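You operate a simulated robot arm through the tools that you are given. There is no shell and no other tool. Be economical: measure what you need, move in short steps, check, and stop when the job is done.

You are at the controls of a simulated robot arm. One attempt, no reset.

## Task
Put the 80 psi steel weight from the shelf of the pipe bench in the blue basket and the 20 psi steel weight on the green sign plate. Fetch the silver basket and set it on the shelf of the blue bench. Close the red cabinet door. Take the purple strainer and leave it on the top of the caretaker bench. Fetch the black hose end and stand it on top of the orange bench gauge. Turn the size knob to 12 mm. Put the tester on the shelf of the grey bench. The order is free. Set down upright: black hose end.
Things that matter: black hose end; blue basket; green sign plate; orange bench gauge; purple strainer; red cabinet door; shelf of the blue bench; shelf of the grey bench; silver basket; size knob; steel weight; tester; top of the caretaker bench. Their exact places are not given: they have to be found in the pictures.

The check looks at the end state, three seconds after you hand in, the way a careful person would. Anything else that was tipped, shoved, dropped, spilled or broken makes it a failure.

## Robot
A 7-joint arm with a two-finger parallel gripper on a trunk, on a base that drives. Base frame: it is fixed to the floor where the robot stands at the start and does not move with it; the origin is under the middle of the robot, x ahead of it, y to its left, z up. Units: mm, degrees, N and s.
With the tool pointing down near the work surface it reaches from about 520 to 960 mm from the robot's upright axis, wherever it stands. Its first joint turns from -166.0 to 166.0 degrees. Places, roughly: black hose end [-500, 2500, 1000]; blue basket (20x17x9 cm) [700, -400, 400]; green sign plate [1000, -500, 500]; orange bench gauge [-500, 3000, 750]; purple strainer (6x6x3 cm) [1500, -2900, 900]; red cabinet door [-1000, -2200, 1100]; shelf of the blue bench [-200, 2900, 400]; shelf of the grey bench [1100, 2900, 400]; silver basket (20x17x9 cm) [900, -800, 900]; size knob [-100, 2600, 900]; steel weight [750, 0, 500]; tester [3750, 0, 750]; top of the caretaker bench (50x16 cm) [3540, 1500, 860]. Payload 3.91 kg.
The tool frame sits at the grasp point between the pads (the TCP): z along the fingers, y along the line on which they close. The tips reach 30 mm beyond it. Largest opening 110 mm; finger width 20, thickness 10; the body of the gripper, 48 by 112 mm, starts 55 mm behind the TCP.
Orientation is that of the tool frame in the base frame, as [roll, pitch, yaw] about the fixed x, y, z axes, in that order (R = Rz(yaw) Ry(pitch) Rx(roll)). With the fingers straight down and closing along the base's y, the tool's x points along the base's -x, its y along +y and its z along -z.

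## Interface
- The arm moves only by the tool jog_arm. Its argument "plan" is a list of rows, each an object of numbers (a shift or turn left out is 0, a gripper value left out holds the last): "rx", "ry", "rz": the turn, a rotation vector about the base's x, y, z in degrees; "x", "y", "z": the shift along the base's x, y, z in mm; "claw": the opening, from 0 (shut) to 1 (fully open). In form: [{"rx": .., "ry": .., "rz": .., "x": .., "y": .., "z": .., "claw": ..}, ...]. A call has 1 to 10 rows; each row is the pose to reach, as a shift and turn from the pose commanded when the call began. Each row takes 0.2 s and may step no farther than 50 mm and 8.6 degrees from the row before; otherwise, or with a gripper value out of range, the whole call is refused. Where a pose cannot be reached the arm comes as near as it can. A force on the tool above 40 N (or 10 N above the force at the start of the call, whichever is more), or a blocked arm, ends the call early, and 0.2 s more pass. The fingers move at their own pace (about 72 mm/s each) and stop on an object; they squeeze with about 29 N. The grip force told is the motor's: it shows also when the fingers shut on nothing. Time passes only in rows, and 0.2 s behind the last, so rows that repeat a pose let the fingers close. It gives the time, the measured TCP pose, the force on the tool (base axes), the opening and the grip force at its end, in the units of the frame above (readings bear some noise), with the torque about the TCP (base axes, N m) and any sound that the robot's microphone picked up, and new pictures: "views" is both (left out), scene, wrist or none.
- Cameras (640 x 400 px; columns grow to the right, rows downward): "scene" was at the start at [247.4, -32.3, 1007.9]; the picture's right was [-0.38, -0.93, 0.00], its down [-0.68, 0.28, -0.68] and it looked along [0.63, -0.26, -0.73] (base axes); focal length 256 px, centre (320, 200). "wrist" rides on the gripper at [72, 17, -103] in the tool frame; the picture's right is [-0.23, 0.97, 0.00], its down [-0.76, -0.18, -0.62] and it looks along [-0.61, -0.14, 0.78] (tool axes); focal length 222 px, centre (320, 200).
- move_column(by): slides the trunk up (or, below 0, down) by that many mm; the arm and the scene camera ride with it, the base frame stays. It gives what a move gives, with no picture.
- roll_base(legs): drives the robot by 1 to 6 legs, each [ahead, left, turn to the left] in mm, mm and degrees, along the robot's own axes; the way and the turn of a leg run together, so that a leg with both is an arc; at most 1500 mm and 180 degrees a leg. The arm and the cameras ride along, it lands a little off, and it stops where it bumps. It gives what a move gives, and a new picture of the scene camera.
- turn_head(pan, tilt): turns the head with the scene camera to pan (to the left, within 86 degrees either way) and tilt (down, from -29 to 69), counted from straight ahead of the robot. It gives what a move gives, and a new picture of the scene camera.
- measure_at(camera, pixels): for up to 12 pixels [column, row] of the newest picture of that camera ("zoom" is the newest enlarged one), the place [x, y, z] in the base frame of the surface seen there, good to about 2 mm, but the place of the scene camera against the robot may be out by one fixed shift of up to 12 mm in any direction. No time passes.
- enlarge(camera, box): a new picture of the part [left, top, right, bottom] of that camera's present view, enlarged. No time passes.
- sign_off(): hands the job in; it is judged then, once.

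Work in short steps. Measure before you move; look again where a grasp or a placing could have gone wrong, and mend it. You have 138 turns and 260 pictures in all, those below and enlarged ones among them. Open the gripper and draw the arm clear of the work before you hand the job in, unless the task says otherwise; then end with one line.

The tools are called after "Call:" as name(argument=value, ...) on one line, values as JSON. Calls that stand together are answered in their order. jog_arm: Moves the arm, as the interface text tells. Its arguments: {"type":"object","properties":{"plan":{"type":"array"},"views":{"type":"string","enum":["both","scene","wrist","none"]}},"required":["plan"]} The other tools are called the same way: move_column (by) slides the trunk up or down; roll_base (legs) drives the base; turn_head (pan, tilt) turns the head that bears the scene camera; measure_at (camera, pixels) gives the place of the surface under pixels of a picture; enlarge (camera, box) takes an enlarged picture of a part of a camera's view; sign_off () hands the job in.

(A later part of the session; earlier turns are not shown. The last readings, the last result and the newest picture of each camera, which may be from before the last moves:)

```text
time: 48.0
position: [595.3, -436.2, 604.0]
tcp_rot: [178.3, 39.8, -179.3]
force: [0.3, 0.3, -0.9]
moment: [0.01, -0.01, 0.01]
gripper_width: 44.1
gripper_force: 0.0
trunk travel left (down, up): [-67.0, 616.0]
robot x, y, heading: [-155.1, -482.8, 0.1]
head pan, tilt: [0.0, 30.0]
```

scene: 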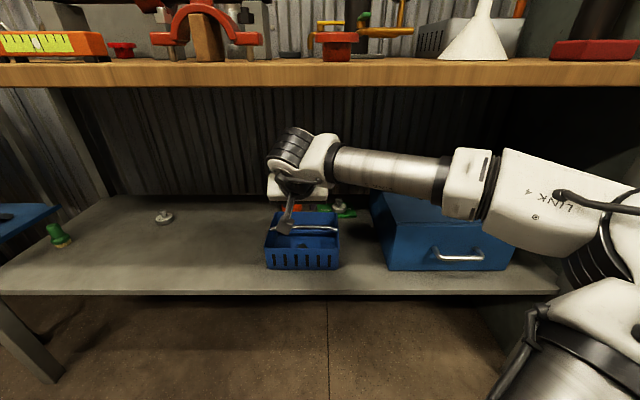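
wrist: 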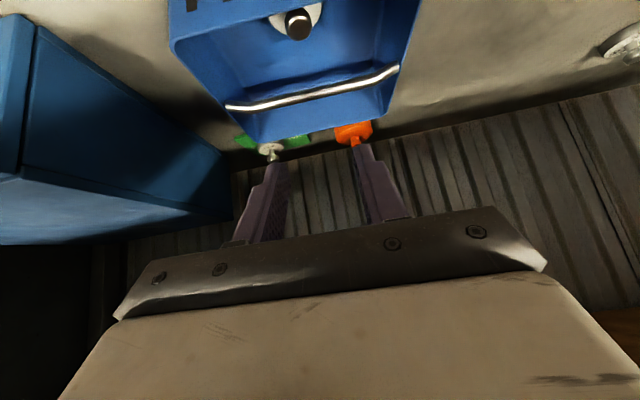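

80 psi weight stands in the basket. I retract the arm from under the bench, then back off.

Call:
jog_arm(plan=[{"x": -40}, {"x": -80}, {"x": -105}], views="none")

Call:
roll_base(legs=[[-300, 0, 0]])

Call:
move_column(by=400)

Call:
turn_head(pan=-15, tilt=30)

```text
time: 48.8
position: [488.3, -431.9, 600.1]
tcp_rot: [177.9, 39.7, -178.7]
force: [-0.7, 0.3, -0.4]
moment: [0.01, -0.03, 0.04]
gripper_width: 44.0
gripper_force: 0.0
trunk travel left (down, up): [-67.0, 616.0]
robot x, y, heading: [-156.2, -479.4, -0.1]
head pan, tilt: [0.0, 30.0]
```

```text
time: 50.7
position: [221.9, -433.5, 599.9]
tcp_rot: [177.5, 39.9, -178.1]
force: [0.5, 0.4, -1.6]
moment: [-0.01, -0.02, -0.01]
gripper_width: 44.0
gripper_force: 0.1
trunk travel left (down, up): [-67.0, 616.0]
robot x, y, heading: [-419.1, -493.3, 0.7]
head pan, tilt: [0.0, 30.0]
stopped in leg 1: the robot was blocked; the commanded pose is now the measured one
```

scene: 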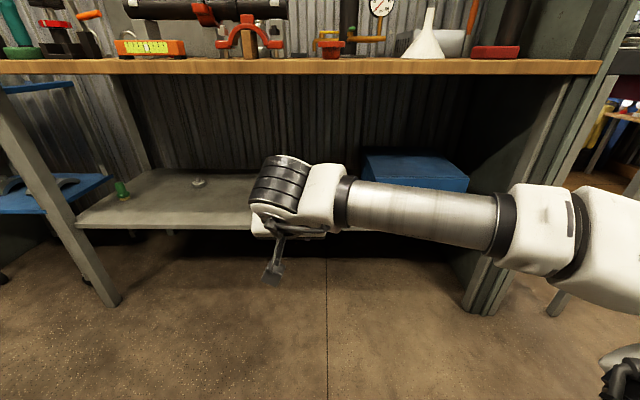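

```text
time: 54.5
position: [225.2, -435.1, 996.4]
tcp_rot: [177.6, 39.6, -178.1]
force: [-0.4, -0.1, 0.2]
moment: [-0.02, -0.01, 0.0]
gripper_width: 43.8
gripper_force: 0.0
trunk travel left (down, up): [-467.0, 216.0]
robot x, y, heading: [-418.8, -491.0, 0.7]
head pan, tilt: [0.0, 30.0]
```

```text
time: 55.3
position: [223.2, -434.0, 994.3]
tcp_rot: [177.6, 39.7, -178.2]
force: [0.1, 0.3, 0.1]
moment: [-0.02, -0.02, 0.0]
gripper_width: 43.9
gripper_force: 0.0
trunk travel left (down, up): [-467.0, 216.0]
robot x, y, heading: [-418.6, -492.1, 0.6]
head pan, tilt: [-15.0, 30.0]
```

scene: 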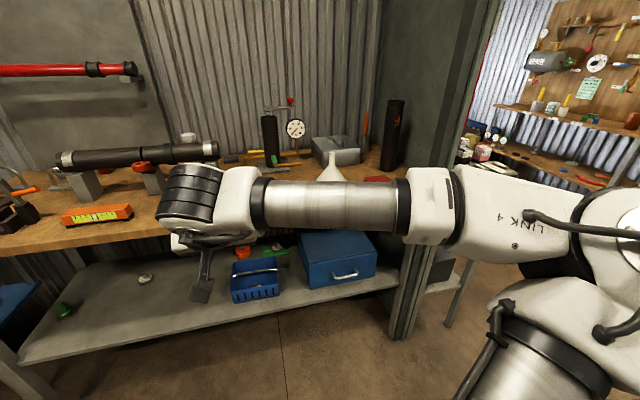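

Something behind stopped the base at x≈-419. I enlarge the silver basket area and measure.

Call:
enlarge(camera="scene", box=[220, 80, 440, 218])

Call:
measure_at(camera="scene", pixels=[[318, 140], [352, 137], [360, 155], [322, 160], [340, 146], [332, 160], [393, 110], [270, 120], [365, 130], [380, 175], [480, 225]])

```text
2.90 times, centred on (330, 149) of scene
```

zoom: 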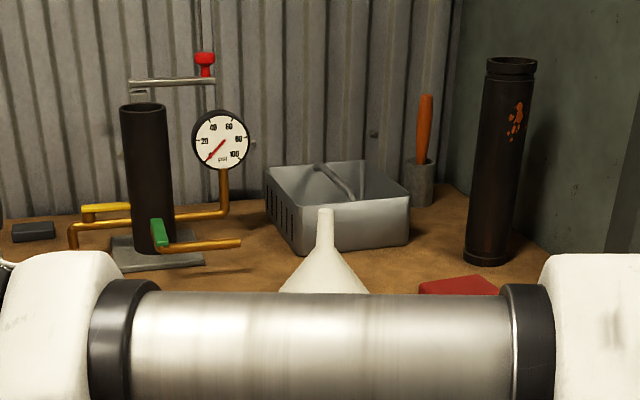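

```text
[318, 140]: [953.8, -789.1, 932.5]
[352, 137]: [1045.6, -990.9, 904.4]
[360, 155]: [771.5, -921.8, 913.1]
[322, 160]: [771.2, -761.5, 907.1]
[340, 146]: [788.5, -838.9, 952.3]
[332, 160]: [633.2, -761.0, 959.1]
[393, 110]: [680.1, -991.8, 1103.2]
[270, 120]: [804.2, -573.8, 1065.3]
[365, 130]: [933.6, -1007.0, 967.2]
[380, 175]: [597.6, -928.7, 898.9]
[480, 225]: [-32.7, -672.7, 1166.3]
```

The silver basket's bar runs roughly along x, near (860,-837), rim z≈960. I raise the trunk further and turn the tool to straight down.

Call:
move_column(by=200)

Call:
jog_arm(plan=[{"ry": 8, "claw": 1}, {"ry": 16}, {"ry": 24}, {"ry": 32}, {"ry": 40}], views="none")

Call:
turn_head(pan=-25, tilt=40)

```text
time: 57.5
position: [225.6, -434.1, 1195.2]
tcp_rot: [177.6, 39.6, -178.1]
force: [0.0, -0.6, -0.3]
moment: [-0.03, 0.0, -0.01]
gripper_width: 44.0
gripper_force: 0.1
trunk travel left (down, up): [-667.0, 16.0]
robot x, y, heading: [-420.7, -488.7, 0.7]
head pan, tilt: [-15.0, 30.0]
```

```text
time: 58.6
position: [225.8, -432.3, 1194.8]
tcp_rot: [176.4, -0.6, -178.6]
force: [0.0, -0.6, -0.5]
moment: [0.02, 0.03, -0.03]
gripper_width: 110.1
gripper_force: 0.0
trunk travel left (down, up): [-667.0, 16.0]
robot x, y, heading: [-418.8, -491.5, 0.6]
head pan, tilt: [-15.0, 30.0]
```

```text
time: 59.4
position: [224.8, -433.6, 1196.0]
tcp_rot: [176.4, -0.4, -178.5]
force: [1.1, -0.5, -0.3]
moment: [0.02, -0.01, -0.02]
gripper_width: 110.0
gripper_force: 0.1
trunk travel left (down, up): [-667.0, 16.0]
robot x, y, heading: [-417.6, -489.2, 0.8]
head pan, tilt: [-25.0, 40.0]
```

scene: 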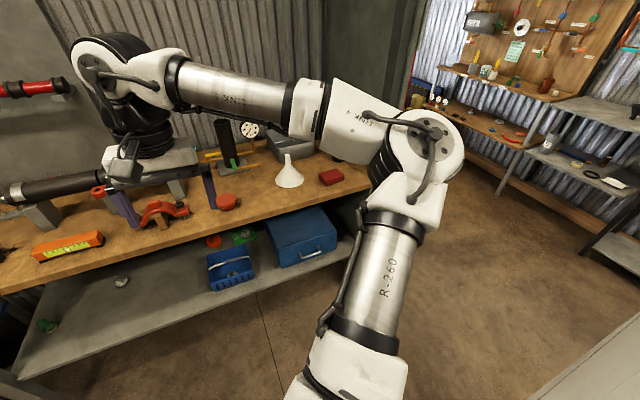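

Clear above the bench items. I drive forward 400 mm and look down with the wrist camera.

Call:
roll_base(legs=[[410, 0, 0]])

Call:
jog_arm(plan=[{"rx": 3.5, "x": 40, "y": -30}, {"rx": 3.5, "x": 75, "y": -65}, {"rx": 3.5, "x": 110, "y": -100}])

```text
time: 61.9
position: [636.7, -429.7, 1194.1]
tcp_rot: [176.4, -0.5, -178.7]
force: [-0.6, 0.0, -0.4]
moment: [0.0, 0.02, 0.03]
gripper_width: 110.2
gripper_force: 0.0
trunk travel left (down, up): [-667.0, 16.0]
robot x, y, heading: [-7.1, -489.4, 0.5]
head pan, tilt: [-25.0, 40.0]
```

scene: 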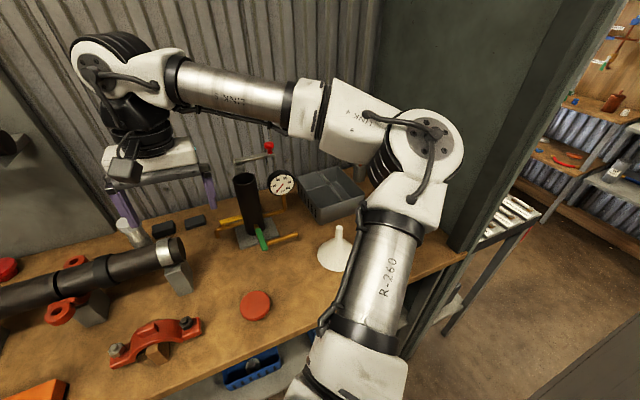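

```text
time: 62.7
position: [743.4, -533.2, 1194.0]
tcp_rot: [172.8, -0.4, -178.7]
force: [-0.1, -0.5, -0.3]
moment: [0.01, 0.04, 0.02]
gripper_width: 110.1
gripper_force: 0.1
trunk travel left (down, up): [-667.0, 16.0]
robot x, y, heading: [-4.8, -486.7, 0.8]
head pan, tilt: [-25.0, 40.0]
```

scene: 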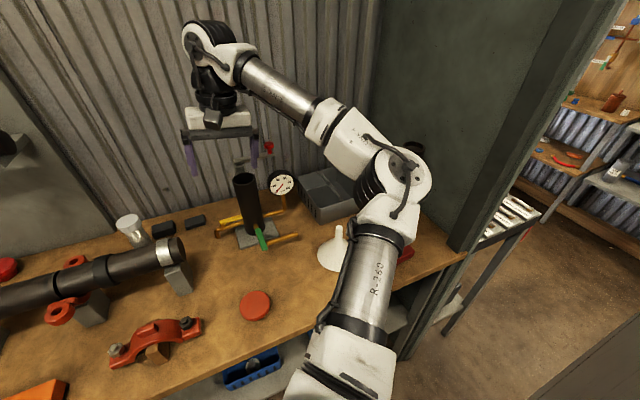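
wrist: 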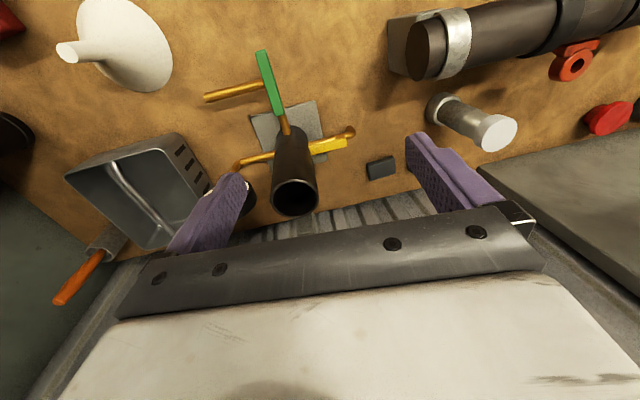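

Good view: basket at (150,195) in the wrist picture, bar from (110,165) to (165,230). I measure it and its neighbours.

Call:
measure_at(camera="wrist", pixels=[[112, 166], [130, 188], [150, 210], [163, 228], [67, 176], [172, 137], [208, 188], [155, 248], [68, 55], [295, 195], [80, 280], [15, 130]])

Call:
enlarge(camera="wrist", box=[40, 110, 260, 260])

```text
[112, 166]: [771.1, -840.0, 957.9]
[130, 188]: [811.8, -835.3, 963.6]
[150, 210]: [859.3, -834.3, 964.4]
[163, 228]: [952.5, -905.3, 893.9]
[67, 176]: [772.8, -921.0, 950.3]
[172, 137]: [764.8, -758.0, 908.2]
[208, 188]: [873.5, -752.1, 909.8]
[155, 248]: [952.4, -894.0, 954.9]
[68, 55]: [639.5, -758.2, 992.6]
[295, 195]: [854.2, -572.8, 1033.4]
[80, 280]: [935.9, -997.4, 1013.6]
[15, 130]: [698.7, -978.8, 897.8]
```

```text
2.67 times, centred on (150, 185) of wrist
```

zoom: 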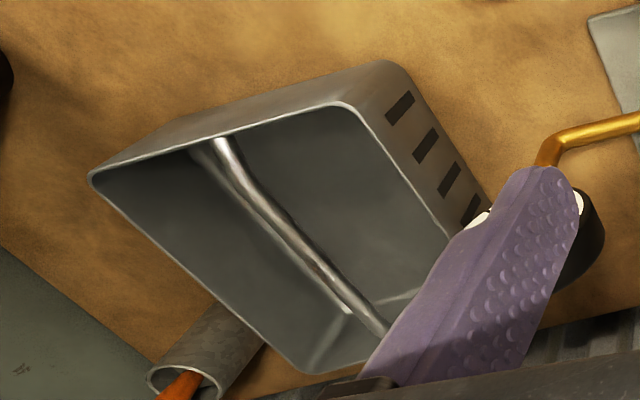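

Bar runs along x at y≈-835, top z≈964, middle x≈861. I move above it at height, levelling the roll.

Call:
jog_arm(plan=[{"rx": -3.5, "x": 15, "y": -43, "claw": 0.6}, {"rx": -7, "x": 30, "y": -86}, {"rx": -7, "x": 45, "y": -129}, {"rx": -7, "x": 60, "y": -172}, {"rx": -7, "x": 75, "y": -215}, {"rx": -7, "x": 95, "y": -258}, {"rx": -7, "x": 118, "y": -298}, {"rx": -7, "x": 118, "y": -301}])

```text
time: 64.5
position: [799.1, -729.0, 1181.3]
tcp_rot: [180.0, -0.4, -178.9]
force: [0.1, -0.8, 0.3]
moment: [-0.06, 0.0, 0.03]
gripper_width: 65.7
gripper_force: 0.1
out of reach, approached as far as the arm can: row 5, 6, 7, 8
trunk travel left (down, up): [-667.0, 16.0]
robot x, y, heading: [-8.2, -483.9, 0.6]
head pan, tilt: [-25.0, 40.0]
```

scene: 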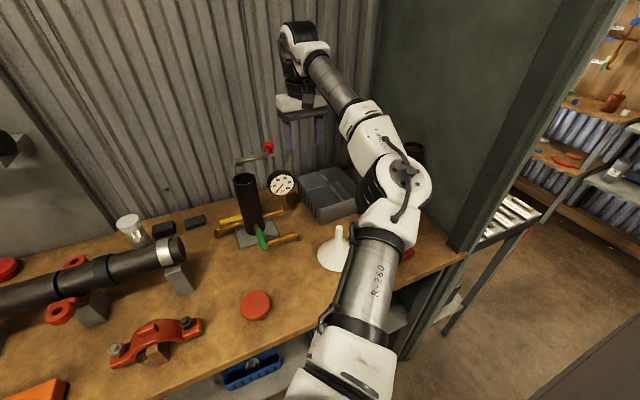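
wrist: 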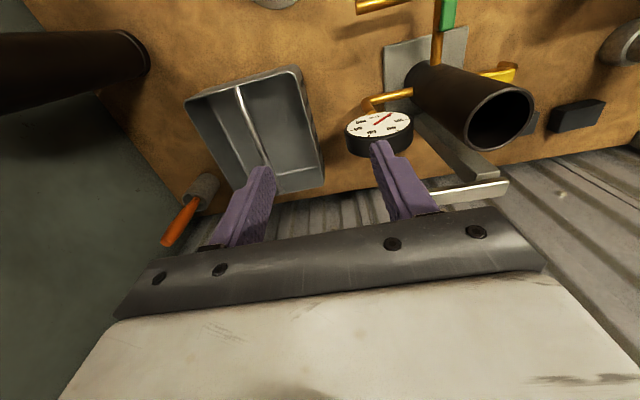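

Reach is short at this height; I measure elbow and partition to decide how far to drive right.

Call:
measure_at(camera="scene", pixels=[[425, 190], [405, 170], [425, 155], [470, 220], [500, 150], [400, 240], [360, 120], [465, 255]])

```text
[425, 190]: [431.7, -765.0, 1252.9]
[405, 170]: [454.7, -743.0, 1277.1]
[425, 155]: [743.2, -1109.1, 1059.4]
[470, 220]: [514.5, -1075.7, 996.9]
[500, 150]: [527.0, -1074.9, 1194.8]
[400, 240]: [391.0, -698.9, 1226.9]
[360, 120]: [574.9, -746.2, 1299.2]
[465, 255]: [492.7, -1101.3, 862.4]
```

Elbow is ~300 mm from the partition, so I drive 130 mm right, then go to the bar with some lowering.

Call:
roll_base(legs=[[20, -130, 0]])

```text
time: 66.2
position: [818.9, -864.2, 1182.8]
tcp_rot: [179.9, -0.3, -179.1]
force: [-0.2, 0.7, 0.2]
moment: [0.03, 0.0, -0.01]
gripper_width: 66.0
gripper_force: 0.1
trunk travel left (down, up): [-667.0, 16.0]
robot x, y, heading: [10.0, -617.5, 0.5]
head pan, tilt: [-25.0, 40.0]
```

scene: 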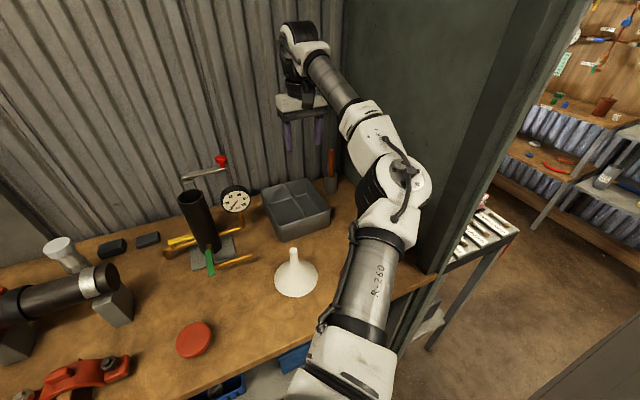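

Now I shift to (861,-836) and come down to z≈1050 and look.

Call:
jog_arm(plan=[{"x": 10, "y": 14, "z": -40}, {"x": 25, "y": 28, "z": -80}, {"x": 42, "y": 28, "z": -120}], views="wrist")

```text
time: 67.0
position: [860.8, -837.4, 1059.4]
tcp_rot: [179.9, -0.5, -179.0]
force: [0.3, 0.1, -0.9]
moment: [0.01, 0.01, 0.01]
gripper_width: 65.8
gripper_force: 0.1
trunk travel left (down, up): [-667.0, 16.0]
robot x, y, heading: [15.5, -618.7, 0.4]
head pan, tilt: [-25.0, 40.0]
```

wrist: 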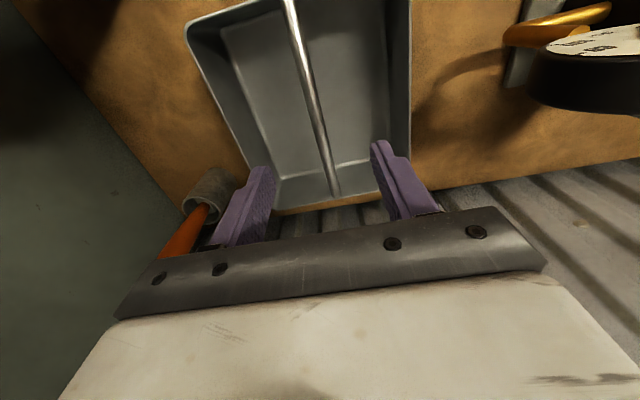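

Call:
measure_at(camera="wrist", pixels=[[300, 60], [320, 120], [335, 185], [535, 70], [400, 150], [190, 215]])

```text
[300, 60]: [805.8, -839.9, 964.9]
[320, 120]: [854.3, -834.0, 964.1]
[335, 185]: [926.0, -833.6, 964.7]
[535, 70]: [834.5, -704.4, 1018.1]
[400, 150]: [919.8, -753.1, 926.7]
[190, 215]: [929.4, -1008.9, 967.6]
```

Bar confirmed at y≈-836. I descend to z≈958 and close.

Call:
jog_arm(plan=[{"z": -45}, {"z": -80}, {"z": -101}, {"z": -101}, {"z": -101, "claw": 0}, {"z": -101, "claw": 0}, {"z": -101, "claw": 0}, {"z": -101, "claw": 0}], views="wrist")

```text
time: 68.8
position: [861.5, -836.5, 960.6]
tcp_rot: [179.9, -0.4, -179.1]
force: [0.0, 0.5, -1.0]
moment: [0.03, -0.03, 0.07]
gripper_width: 11.4
gripper_force: 29.0
trunk travel left (down, up): [-667.0, 16.0]
robot x, y, heading: [14.2, -620.1, 0.1]
head pan, tilt: [-25.0, 40.0]
```

wrist: 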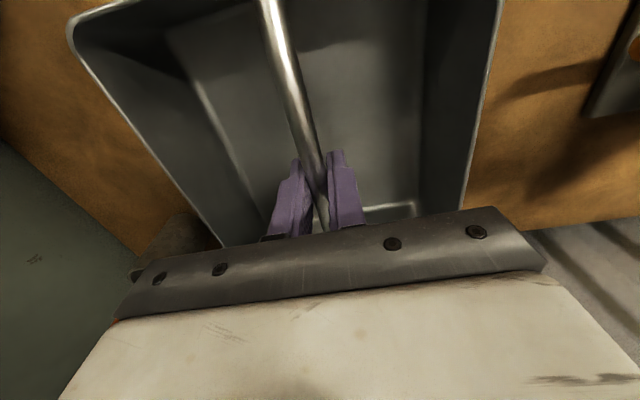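

Gripped on the bar. I lift straight 120 mm first and check.

Call:
jog_arm(plan=[{"z": 20}, {"z": 60}, {"z": 105}, {"z": 140, "x": -10}, {"z": 170, "x": -35}])

```text
time: 70.0
position: [823.6, -837.8, 1133.9]
tcp_rot: [180.0, -0.4, -179.1]
force: [0.0, -0.1, -2.2]
moment: [0.02, -0.02, 0.0]
gripper_width: 11.1
gripper_force: 29.0
trunk travel left (down, up): [-667.0, 16.0]
robot x, y, heading: [14.0, -622.6, 0.6]
head pan, tilt: [-25.0, 40.0]
```

scene: 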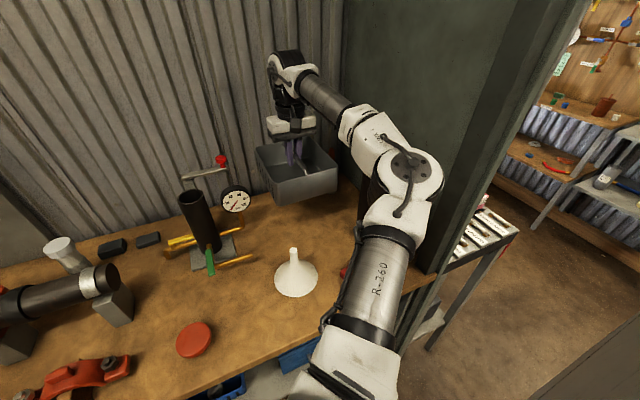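
wrist: 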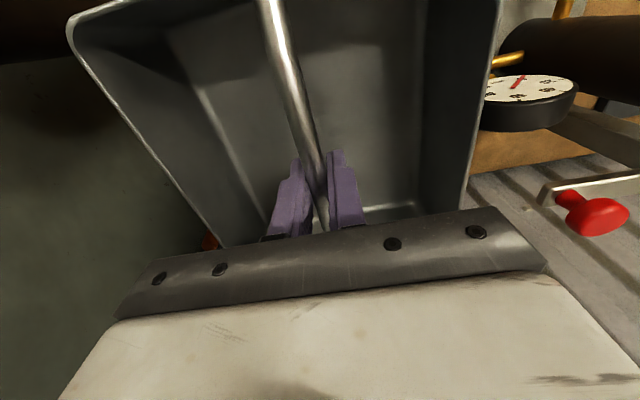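

Basket is level. I retract 120 mm over the funnel, then back the base out.

Call:
jog_arm(plan=[{"x": -40}, {"x": -80}, {"x": -120}, {"x": -150}], views="none")

Call:
roll_base(legs=[[-390, 0, 0]])

Call:
turn_head(pan=80, tilt=25)

```text
time: 71.0
position: [673.6, -835.0, 1131.7]
tcp_rot: [180.0, -0.6, -179.1]
force: [0.7, -0.5, -0.4]
moment: [0.0, 0.02, 0.0]
gripper_width: 11.3
gripper_force: 29.0
trunk travel left (down, up): [-667.0, 16.0]
robot x, y, heading: [13.0, -622.4, 0.3]
head pan, tilt: [-25.0, 40.0]
```

```text
time: 73.4
position: [289.3, -841.4, 1131.3]
tcp_rot: [179.8, -0.4, -179.6]
force: [-0.6, -0.5, -1.5]
moment: [0.03, -0.01, 0.0]
gripper_width: 11.0
gripper_force: 29.3
trunk travel left (down, up): [-667.0, 16.0]
robot x, y, heading: [-369.0, -619.9, 0.1]
head pan, tilt: [-25.0, 40.0]
```

scene: 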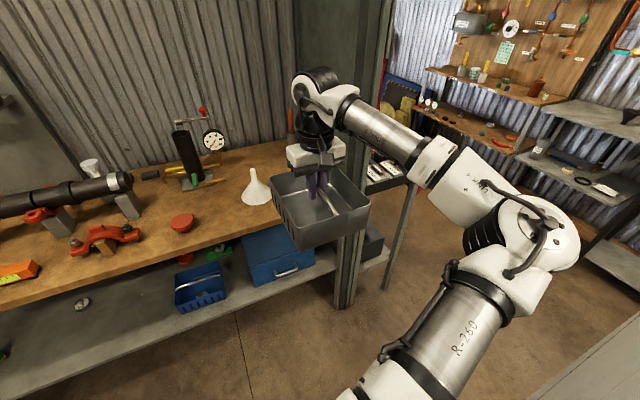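

```text
time: 75.2
position: [290.6, -840.4, 1130.3]
tcp_rot: [180.0, -0.4, -179.5]
force: [-1.2, 0.3, -2.6]
moment: [-0.02, 0.01, 0.02]
gripper_width: 11.1
gripper_force: 29.0
trunk travel left (down, up): [-667.0, 16.0]
robot x, y, heading: [-370.7, -619.0, -0.1]
head pan, tilt: [80.0, 25.0]
```

scene: 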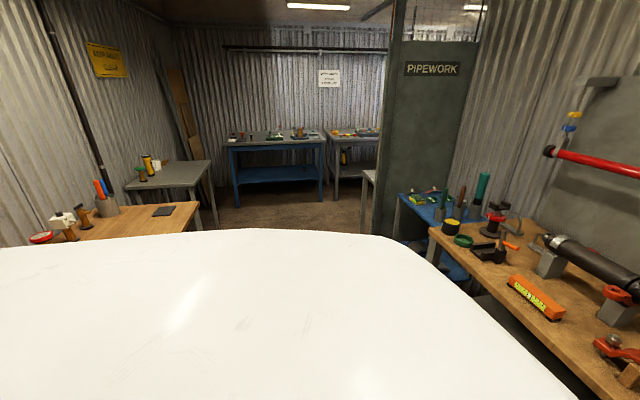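

I map the room to plan the drive to the blue bench: partition, tables, floor.

Call:
measure_at(camera="scene", pixels=[[380, 180], [388, 60], [240, 205], [320, 205], [228, 148], [325, 140], [245, 180], [210, 160], [218, 228], [195, 210], [40, 245], [375, 178]])

Call:
enlarge(camera="scene", box=[200, 100, 400, 225])

```text
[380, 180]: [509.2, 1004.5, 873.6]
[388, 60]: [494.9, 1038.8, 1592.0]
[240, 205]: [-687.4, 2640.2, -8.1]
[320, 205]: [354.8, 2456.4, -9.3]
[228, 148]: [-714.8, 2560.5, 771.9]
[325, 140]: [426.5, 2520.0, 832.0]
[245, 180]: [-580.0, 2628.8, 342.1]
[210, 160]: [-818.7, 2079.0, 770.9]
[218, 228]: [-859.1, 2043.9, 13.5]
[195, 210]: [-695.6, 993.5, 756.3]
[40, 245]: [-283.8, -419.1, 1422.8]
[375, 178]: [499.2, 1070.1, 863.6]
```

```text
3.20 times, centred on (300, 162) of scene
```

zoom: 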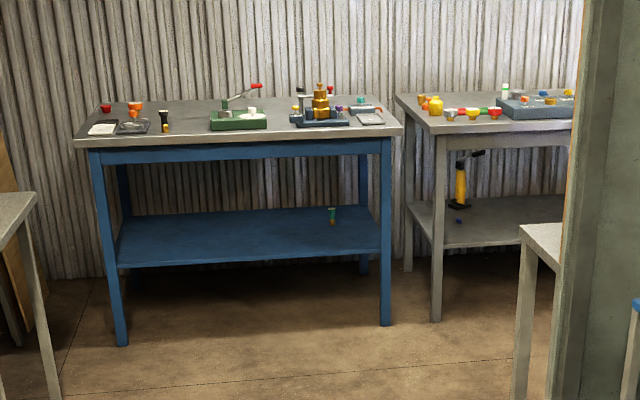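

I measure the blue bench's apron, shelf and the items for later from the zoomed picture.

Call:
measure_at(camera="zoom", pixels=[[240, 158], [240, 163], [245, 255], [245, 225], [332, 212], [240, 118], [163, 118], [135, 108], [320, 95], [100, 150], [390, 200], [240, 142]])

Call:
turn_head(pan=-15, tilt=15)

```text
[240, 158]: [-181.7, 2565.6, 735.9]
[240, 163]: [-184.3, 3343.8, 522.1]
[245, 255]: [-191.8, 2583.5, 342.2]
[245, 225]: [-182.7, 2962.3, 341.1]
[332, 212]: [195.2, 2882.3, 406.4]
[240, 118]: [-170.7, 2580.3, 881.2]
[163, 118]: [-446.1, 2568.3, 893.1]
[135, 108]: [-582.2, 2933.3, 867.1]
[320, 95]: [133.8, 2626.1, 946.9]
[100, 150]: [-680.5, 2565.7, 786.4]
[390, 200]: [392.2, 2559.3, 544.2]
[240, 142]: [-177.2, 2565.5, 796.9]
```

```text
time: 76.9
position: [289.5, -840.2, 1131.2]
tcp_rot: [179.9, -0.4, -179.4]
force: [-0.3, 0.2, -1.7]
moment: [-0.03, 0.01, -0.01]
gripper_width: 11.4
gripper_force: 29.2
trunk travel left (down, up): [-667.0, 16.0]
robot x, y, heading: [-368.9, -619.5, -0.1]
head pan, tilt: [-15.0, 15.0]
```

scene: 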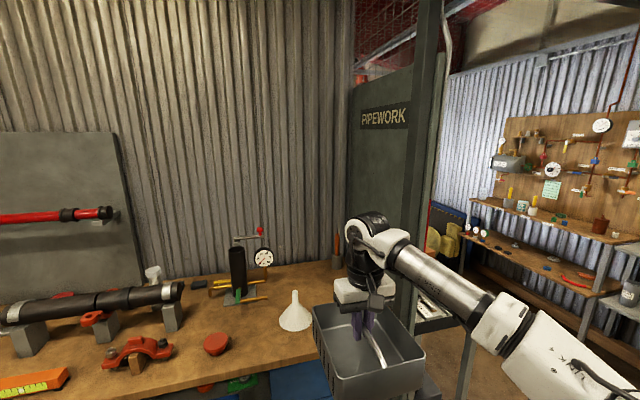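

Call:
measure_at(camera="scene", pixels=[[370, 215], [380, 225], [360, 255], [400, 240], [362, 290]])

Call:
enlarge(camera="scene", box=[280, 190, 480, 400])

```text
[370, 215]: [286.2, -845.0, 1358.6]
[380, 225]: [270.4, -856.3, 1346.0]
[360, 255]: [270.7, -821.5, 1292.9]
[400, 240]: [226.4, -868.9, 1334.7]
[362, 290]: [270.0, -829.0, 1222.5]
```

```text
1.90 times, centred on (380, 295) of scene
```

zoom: 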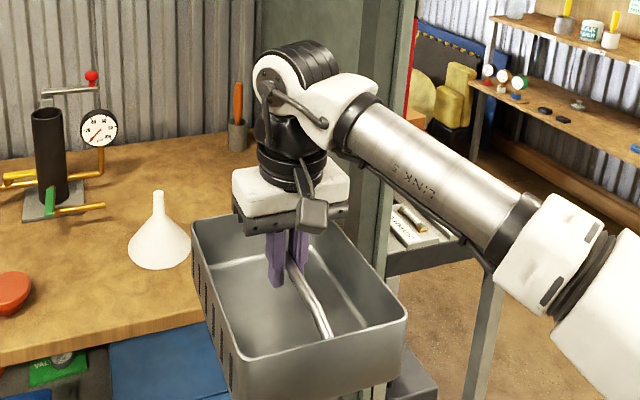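

Arm top is 236 mm above the TCP; the blue shelf (z≈351) to apron (z≈745) leaves room for tool-down placing. I drive left along the corridor at this heading (hand at x≤385, bench at 493).

Call:
roll_base(legs=[[0, 1400, 0], [0, 800, 0]])

Call:
turn_head(pan=80, tilt=25)

```text
time: 94.6
position: [335.7, 1394.0, 1130.5]
tcp_rot: [179.9, -0.3, 179.0]
force: [-1.2, 0.7, -3.4]
moment: [-0.01, 0.03, -0.02]
gripper_width: 11.1
gripper_force: 29.1
trunk travel left (down, up): [-667.0, 16.0]
robot x, y, heading: [-314.8, 1631.3, -1.8]
head pan, tilt: [-15.0, 15.0]
```

scene: 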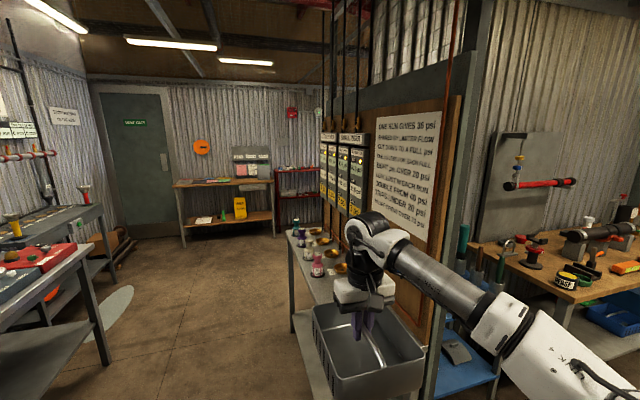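

```text
time: 96.3
position: [335.4, 1393.6, 1130.6]
tcp_rot: [179.8, -0.5, 179.0]
force: [-0.9, 0.4, -2.4]
moment: [0.01, -0.03, -0.02]
gripper_width: 11.2
gripper_force: 28.9
trunk travel left (down, up): [-667.0, 16.0]
robot x, y, heading: [-319.8, 1631.2, -1.5]
head pan, tilt: [80.0, 25.0]
```

scene: 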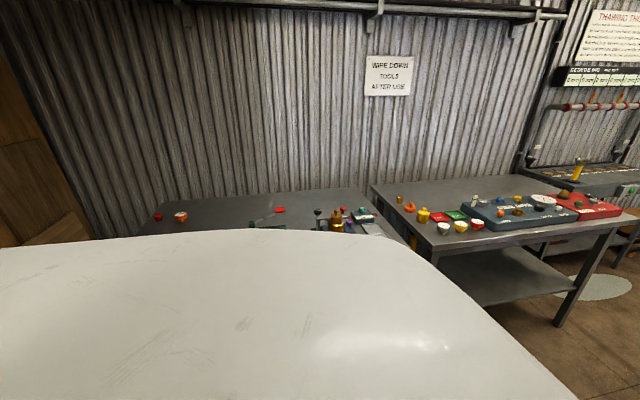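

I turn left to face the blue bench.

Call:
roll_base(legs=[[0, 0, 91.5]])

Call:
turn_head(pan=20, tilt=35)

```text
time: 100.6
position: [-91.3, 2289.3, 1131.7]
tcp_rot: [179.7, -0.4, -90.2]
force: [-0.7, -0.1, -2.7]
moment: [0.0, 0.03, 0.01]
gripper_width: 11.1
gripper_force: 29.0
trunk travel left (down, up): [-667.0, 16.0]
robot x, y, heading: [-319.7, 1626.2, 89.1]
head pan, tilt: [80.0, 25.0]
```

scene: 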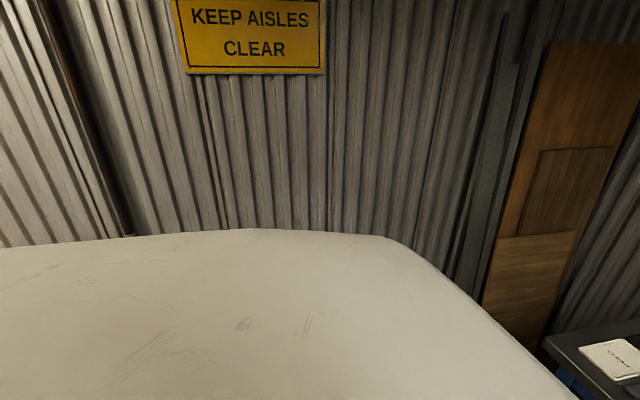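

```text
time: 101.9
position: [-91.6, 2289.4, 1131.4]
tcp_rot: [179.9, -0.3, -90.2]
force: [-0.4, 0.0, -1.3]
moment: [0.0, 0.02, 0.02]
gripper_width: 11.2
gripper_force: 29.1
trunk travel left (down, up): [-667.0, 16.0]
robot x, y, heading: [-321.0, 1628.6, 89.3]
head pan, tilt: [20.0, 35.0]
```

scene: 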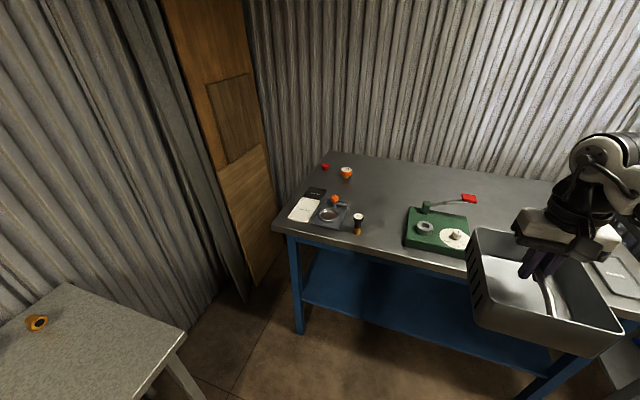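

The bench top shows the gauge items and a green device with a dial at (455,238). I enlarge this region and measure.

Call:
enlarge(camera="scene", box=[280, 150, 480, 275])

Call:
measure_at(camera="scene", pixels=[[346, 173], [334, 198], [358, 222], [455, 237], [425, 228], [410, 250], [400, 300], [390, 254], [300, 232], [470, 198], [345, 265], [520, 335]])

```text
3.20 times, centred on (380, 212) of scene
```

zoom: 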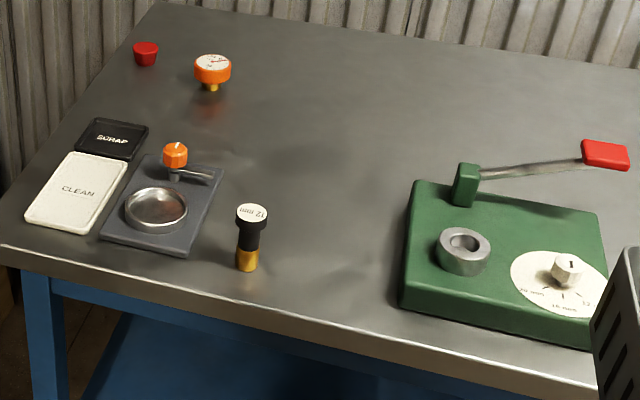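

```text
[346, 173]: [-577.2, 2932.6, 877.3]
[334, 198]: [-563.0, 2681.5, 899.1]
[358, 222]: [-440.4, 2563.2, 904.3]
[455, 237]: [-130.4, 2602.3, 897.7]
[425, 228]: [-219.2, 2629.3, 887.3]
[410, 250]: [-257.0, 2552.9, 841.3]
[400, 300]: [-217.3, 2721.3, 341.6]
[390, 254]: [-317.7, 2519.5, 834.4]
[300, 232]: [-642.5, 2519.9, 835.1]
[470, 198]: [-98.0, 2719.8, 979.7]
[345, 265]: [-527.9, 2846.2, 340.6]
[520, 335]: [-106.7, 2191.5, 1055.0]
```

Black hose end is at (-440,2563), orange gauge at (-577,2933,877), dial on green device at (-130,2602). First the basket: I lower the trunk 590 mm in front of the bench.

Call:
move_column(by=-590)

Call:
turn_head(pan=-15, tilt=30)

```text
refused: -590 is not a number from -400 to 400
```

```text
time: 103.0
position: [-91.5, 2288.6, 1130.7]
tcp_rot: [179.9, -0.4, -90.2]
force: [0.0, 0.6, -1.7]
moment: [-0.01, -0.01, 0.01]
gripper_width: 11.2
gripper_force: 29.0
trunk travel left (down, up): [-667.0, 16.0]
robot x, y, heading: [-323.6, 1625.3, 89.2]
head pan, tilt: [-15.0, 30.0]
```

scene: 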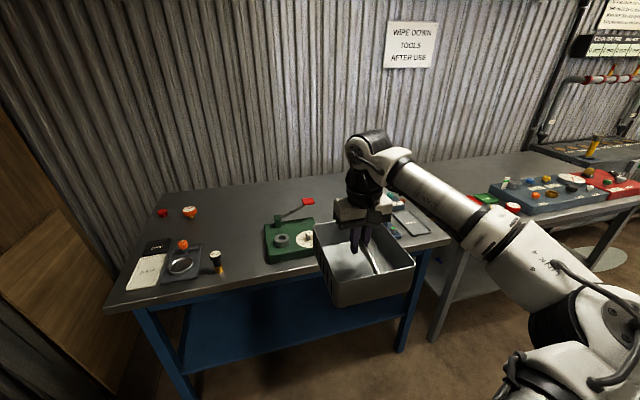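

Limit is 400 per call, so I lower in two steps.

Call:
move_column(by=-400)

Call:
move_column(by=-190)

Call:
turn_head(pan=-15, tilt=25)

```text
time: 106.8
position: [-90.9, 2288.5, 732.1]
tcp_rot: [180.0, -0.4, -90.2]
force: [-0.4, 0.7, -1.5]
moment: [-0.02, -0.01, 0.01]
gripper_width: 11.1
gripper_force: 29.6
trunk travel left (down, up): [-267.0, 416.0]
robot x, y, heading: [-317.7, 1630.8, 89.4]
head pan, tilt: [-15.0, 30.0]
```

```text
time: 108.9
position: [-92.0, 2288.1, 541.3]
tcp_rot: [179.8, -0.4, -90.2]
force: [0.8, -1.3, -2.6]
moment: [-0.06, 0.0, 0.02]
gripper_width: 11.1
gripper_force: 28.7
trunk travel left (down, up): [-77.0, 606.0]
robot x, y, heading: [-320.0, 1632.2, 89.2]
head pan, tilt: [-15.0, 30.0]
```

```text
time: 109.5
position: [-90.6, 2287.5, 540.8]
tcp_rot: [179.9, -0.4, -90.2]
force: [0.1, -0.3, -1.8]
moment: [0.0, 0.0, -0.02]
gripper_width: 11.3
gripper_force: 29.1
trunk travel left (down, up): [-77.0, 606.0]
robot x, y, heading: [-319.8, 1633.1, 89.4]
head pan, tilt: [-15.0, 25.0]
```

scene: 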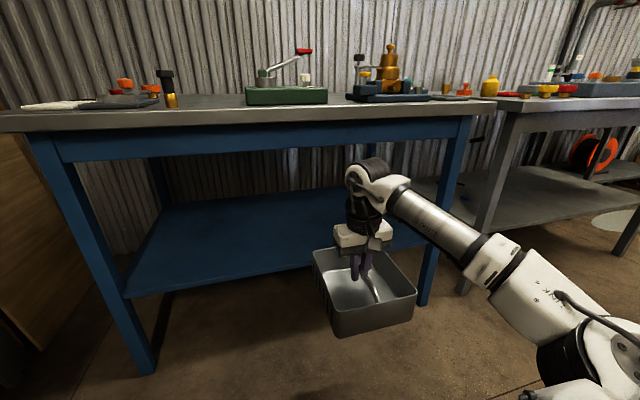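

Now I check forearm heights before driving the hand under the apron.

Call:
measure_at(camera="scene", pixels=[[370, 162], [400, 185], [440, 205], [490, 240], [540, 275], [600, 300], [610, 360], [220, 150], [210, 280], [300, 140], [425, 300], [385, 150]])

```text
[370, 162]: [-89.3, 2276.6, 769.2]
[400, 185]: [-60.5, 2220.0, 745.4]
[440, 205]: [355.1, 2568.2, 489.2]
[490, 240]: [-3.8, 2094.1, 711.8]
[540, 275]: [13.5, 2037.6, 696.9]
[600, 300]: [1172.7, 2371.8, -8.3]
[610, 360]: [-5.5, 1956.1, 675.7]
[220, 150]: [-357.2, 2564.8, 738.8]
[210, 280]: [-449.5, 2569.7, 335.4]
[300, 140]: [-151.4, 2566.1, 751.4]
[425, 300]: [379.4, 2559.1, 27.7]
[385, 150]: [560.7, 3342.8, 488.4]
```

Forearm slopes down away from the wrist, so the wrist top (TCP+236) is the highest. I lower the trunk 68 mm, then drive ahead 400 mm.

Call:
move_column(by=-68)

Call:
roll_base(legs=[[250, 0, 0]])

```text
time: 110.8
position: [-90.0, 2286.8, 537.5]
tcp_rot: [179.9, -0.1, -90.2]
force: [-0.5, 0.3, -1.9]
moment: [0.01, 0.02, -0.02]
gripper_width: 11.1
gripper_force: 29.0
trunk travel left (down, up): [-67.0, 616.0]
robot x, y, heading: [-315.3, 1629.7, 89.4]
head pan, tilt: [-15.0, 25.0]
stopped: the arm was blocked; the commanded pose is now the measured one
```

```text
time: 112.6
position: [-97.0, 2538.3, 537.5]
tcp_rot: [180.0, 0.0, -89.5]
force: [0.2, -0.2, -2.4]
moment: [-0.03, -0.04, 0.05]
gripper_width: 11.1
gripper_force: 28.9
trunk travel left (down, up): [-67.0, 616.0]
robot x, y, heading: [-318.5, 1879.2, 90.3]
head pan, tilt: [-15.0, 25.0]
```

scene: 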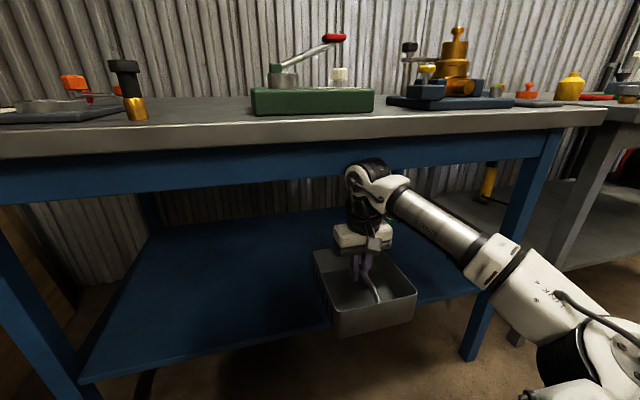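

The trunk stopped at its low limit, hand z 537 (wrist top ≈773). I lower the arm 68 mm here, before going under the apron.

Call:
jog_arm(plan=[{"z": -25}, {"z": -50}, {"z": -68}])

```text
time: 113.4
position: [-95.9, 2537.7, 466.8]
tcp_rot: [179.8, -0.1, -89.5]
force: [-0.7, -0.7, -2.2]
moment: [0.03, 0.0, 0.01]
gripper_width: 11.3
gripper_force: 29.2
trunk travel left (down, up): [-67.0, 616.0]
robot x, y, heading: [-321.4, 1880.9, 90.0]
head pan, tilt: [-15.0, 25.0]
```

scene: 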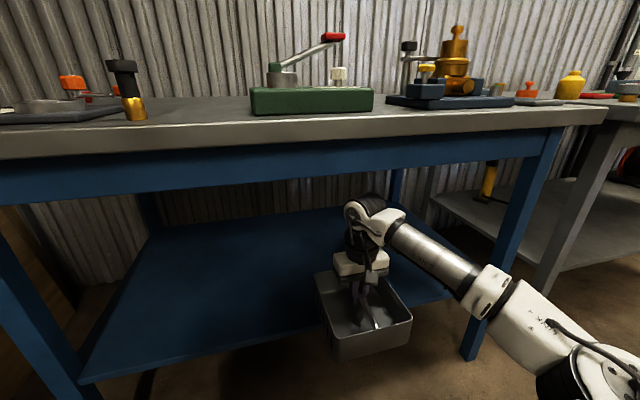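
wrist: 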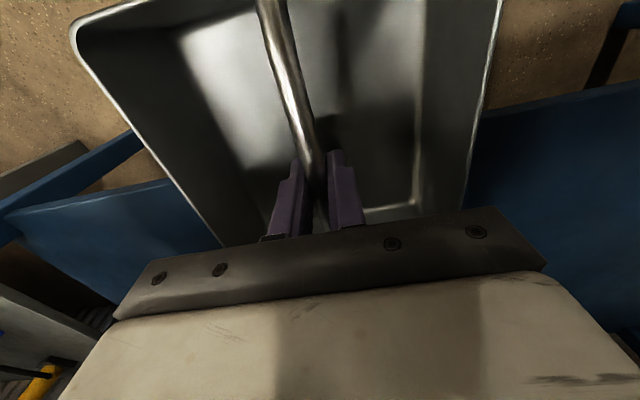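

Call:
measure_at(camera="wrist", pixels=[[560, 180], [100, 230], [600, 115], [40, 215], [190, 230], [500, 130], [480, 180]])

Call:
jog_arm(plan=[{"y": 45}, {"y": 90}, {"y": 135}, {"y": 168}])

```text
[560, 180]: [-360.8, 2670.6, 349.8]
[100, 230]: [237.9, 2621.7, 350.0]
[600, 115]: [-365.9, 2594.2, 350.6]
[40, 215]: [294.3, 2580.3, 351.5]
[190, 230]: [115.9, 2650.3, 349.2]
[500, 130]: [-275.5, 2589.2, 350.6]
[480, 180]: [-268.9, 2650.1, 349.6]
```

```text
time: 114.4
position: [-94.3, 2708.8, 468.8]
tcp_rot: [-179.8, 0.0, -89.5]
force: [0.1, 1.1, -1.8]
moment: [-0.01, 0.03, -0.01]
gripper_width: 11.1
gripper_force: 29.2
trunk travel left (down, up): [-67.0, 616.0]
robot x, y, heading: [-317.3, 1879.6, 90.0]
head pan, tilt: [-15.0, 25.0]
```

scene: 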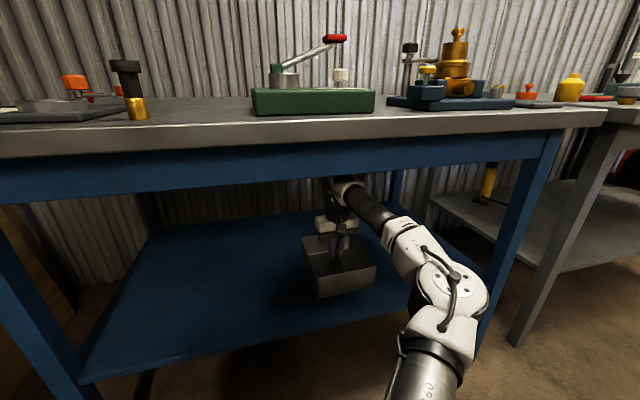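
wrist: 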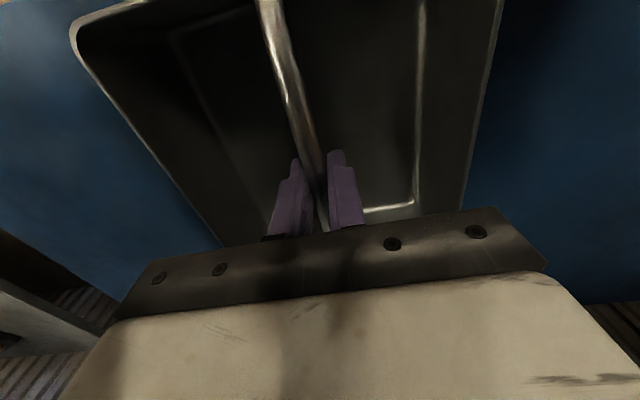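

The basket is over the shelf (y≈2614–2804). I lower 36 mm.

Call:
jog_arm(plan=[{"z": -20}, {"z": -32}, {"z": -37}, {"z": -37}], views="none")

```text
time: 115.4
position: [-98.0, 2707.0, 431.0]
tcp_rot: [179.9, -0.2, -89.3]
force: [-0.8, 3.3, 4.9]
moment: [-0.47, -0.05, -0.01]
gripper_width: 11.2
gripper_force: 29.2
trunk travel left (down, up): [-67.0, 616.0]
robot x, y, heading: [-313.3, 1879.9, 90.0]
head pan, tilt: [-15.0, 25.0]
```

Touching down (5 N). I release, rise 52 mm and back the hand out.

Call:
jog_arm(plan=[{"claw": 0.3}, {"claw": 0.5}, {"claw": 0.5}, {"z": 25}, {"z": 54}, {"z": 54, "y": -45}, {"z": 54, "y": -90}, {"z": 54, "y": -135}, {"z": 54, "y": -165}])

```text
time: 117.4
position: [-96.2, 2541.7, 481.6]
tcp_rot: [179.9, -0.1, -89.5]
force: [0.0, 0.4, -0.9]
moment: [-0.03, -0.02, 0.02]
gripper_width: 55.0
gripper_force: 0.0
trunk travel left (down, up): [-67.0, 616.0]
robot x, y, heading: [-320.0, 1882.2, 89.9]
head pan, tilt: [-15.0, 25.0]
```

scene: 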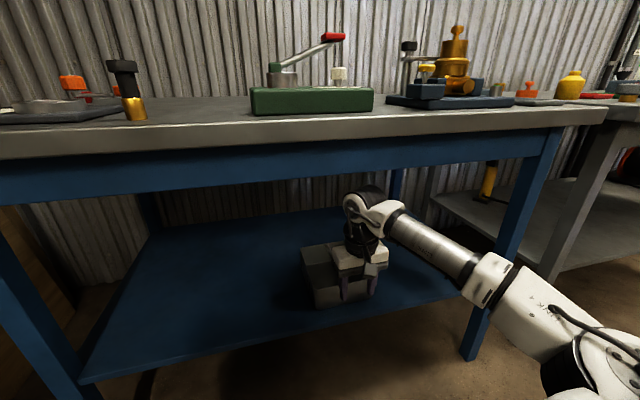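
wrist: 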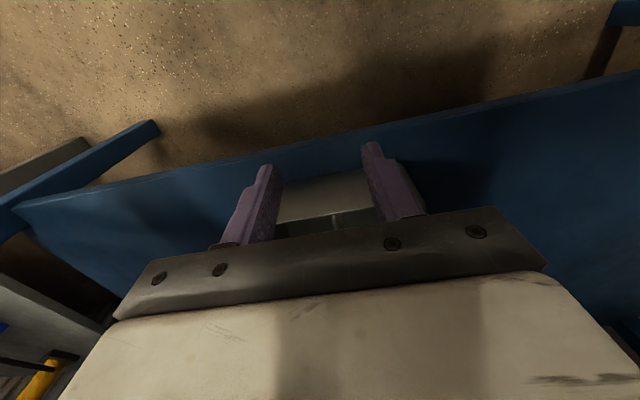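

Basket stands on the shelf. I back the base 270 mm and then raise the trunk for the bench-top work.

Call:
roll_base(legs=[[-270, 0, 0]])

Call:
move_column(by=400)

Call:
move_column(by=180)

Call:
turn_head(pan=5, tilt=35)

```text
time: 119.3
position: [-99.3, 2279.8, 482.0]
tcp_rot: [179.8, -0.1, -89.3]
force: [-0.9, -0.7, -0.2]
moment: [0.01, -0.01, 0.0]
gripper_width: 54.9
gripper_force: 0.0
trunk travel left (down, up): [-67.0, 616.0]
robot x, y, heading: [-318.4, 1617.3, 90.2]
head pan, tilt: [-15.0, 25.0]
```

scene: 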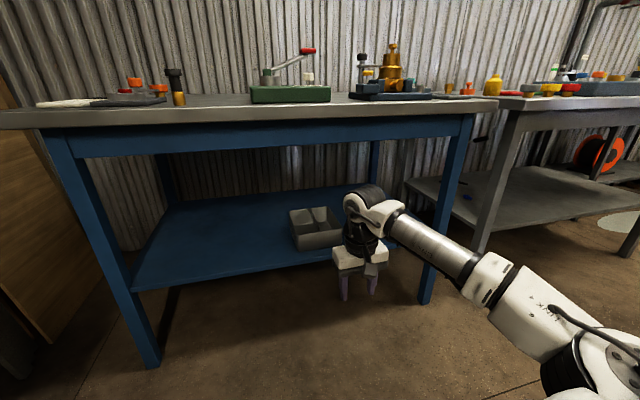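

```text
time: 123.1
position: [-98.2, 2281.7, 876.6]
tcp_rot: [179.9, -0.3, -89.2]
force: [-0.2, 0.2, -0.3]
moment: [0.02, -0.02, -0.05]
gripper_width: 55.1
gripper_force: 0.0
trunk travel left (down, up): [-467.0, 216.0]
robot x, y, heading: [-318.5, 1613.6, 90.2]
head pan, tilt: [-15.0, 25.0]
```

```text
time: 125.1
position: [-98.8, 2280.3, 1056.9]
tcp_rot: [179.9, -0.5, -89.3]
force: [-0.7, 0.3, -0.4]
moment: [-0.02, 0.03, -0.02]
gripper_width: 55.0
gripper_force: 0.0
trunk travel left (down, up): [-647.0, 36.0]
robot x, y, heading: [-317.0, 1615.6, 90.3]
head pan, tilt: [-15.0, 25.0]
```

```text
time: 126.0
position: [-99.2, 2280.6, 1056.2]
tcp_rot: [179.9, -0.5, -89.3]
force: [-0.6, 0.8, 0.0]
moment: [0.0, 0.01, 0.02]
gripper_width: 54.9
gripper_force: 0.0
trunk travel left (down, up): [-647.0, 36.0]
robot x, y, heading: [-317.5, 1616.6, 90.1]
head pan, tilt: [5.0, 35.0]
```

scene: 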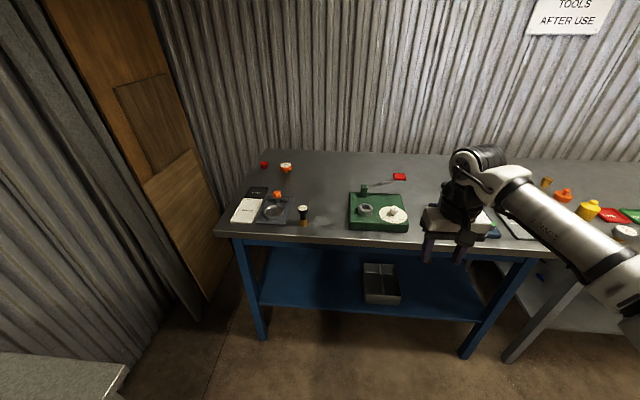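

Now the size knob: I enlarge the dial at (393,215) to read the scale and pointer.

Call:
enlarge(camera="scene", box=[340, 175, 420, 235])

Call:
measure_at(camera="scene", pixels=[[394, 212], [382, 214], [403, 215], [365, 209], [303, 211], [303, 222], [286, 165], [278, 195]])

```text
6.67 times, centred on (380, 205) of scene
```

zoom: 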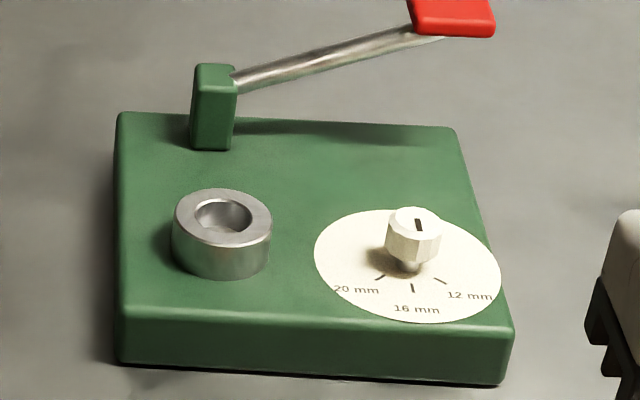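

```text
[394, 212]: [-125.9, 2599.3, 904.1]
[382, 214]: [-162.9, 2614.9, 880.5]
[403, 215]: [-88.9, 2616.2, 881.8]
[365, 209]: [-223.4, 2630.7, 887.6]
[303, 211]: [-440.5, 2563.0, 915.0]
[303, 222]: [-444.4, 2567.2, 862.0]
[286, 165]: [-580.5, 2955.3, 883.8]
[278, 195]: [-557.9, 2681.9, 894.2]
```

The dial has ticks 20 (left), 16 (towards me), 12 (right). I drive 230 mm ahead and view the knob with the wrist camera.

Call:
roll_base(legs=[[230, 0, 0]])

Call:
jog_arm(plan=[{}], views="wrist")

```text
time: 127.7
position: [-97.3, 2515.4, 1055.0]
tcp_rot: [179.9, -0.5, -89.6]
force: [-0.1, 0.1, -0.9]
moment: [0.0, 0.01, -0.01]
gripper_width: 55.0
gripper_force: 0.0
trunk travel left (down, up): [-647.0, 36.0]
robot x, y, heading: [-313.4, 1850.3, 89.8]
head pan, tilt: [5.0, 35.0]
```

scene: 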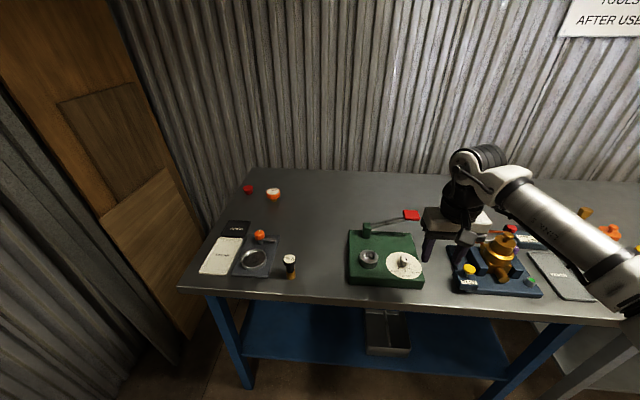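

```text
time: 128.1
position: [-96.0, 2513.6, 1056.5]
tcp_rot: [179.9, -0.4, -89.6]
force: [-0.4, 0.0, -0.1]
moment: [-0.01, 0.01, -0.02]
gripper_width: 54.8
gripper_force: 0.0
trunk travel left (down, up): [-647.0, 36.0]
robot x, y, heading: [-321.7, 1851.8, 89.9]
head pan, tilt: [5.0, 35.0]
```

wrist: 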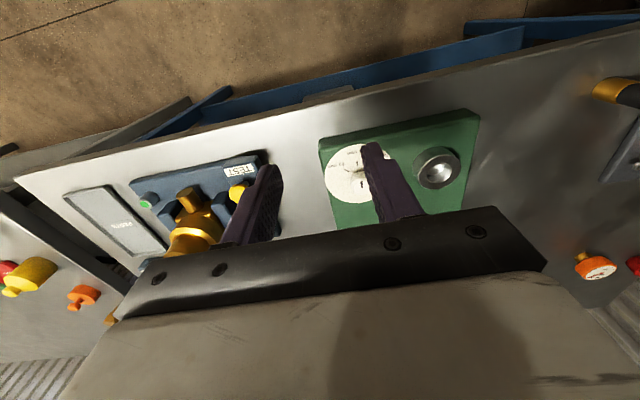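

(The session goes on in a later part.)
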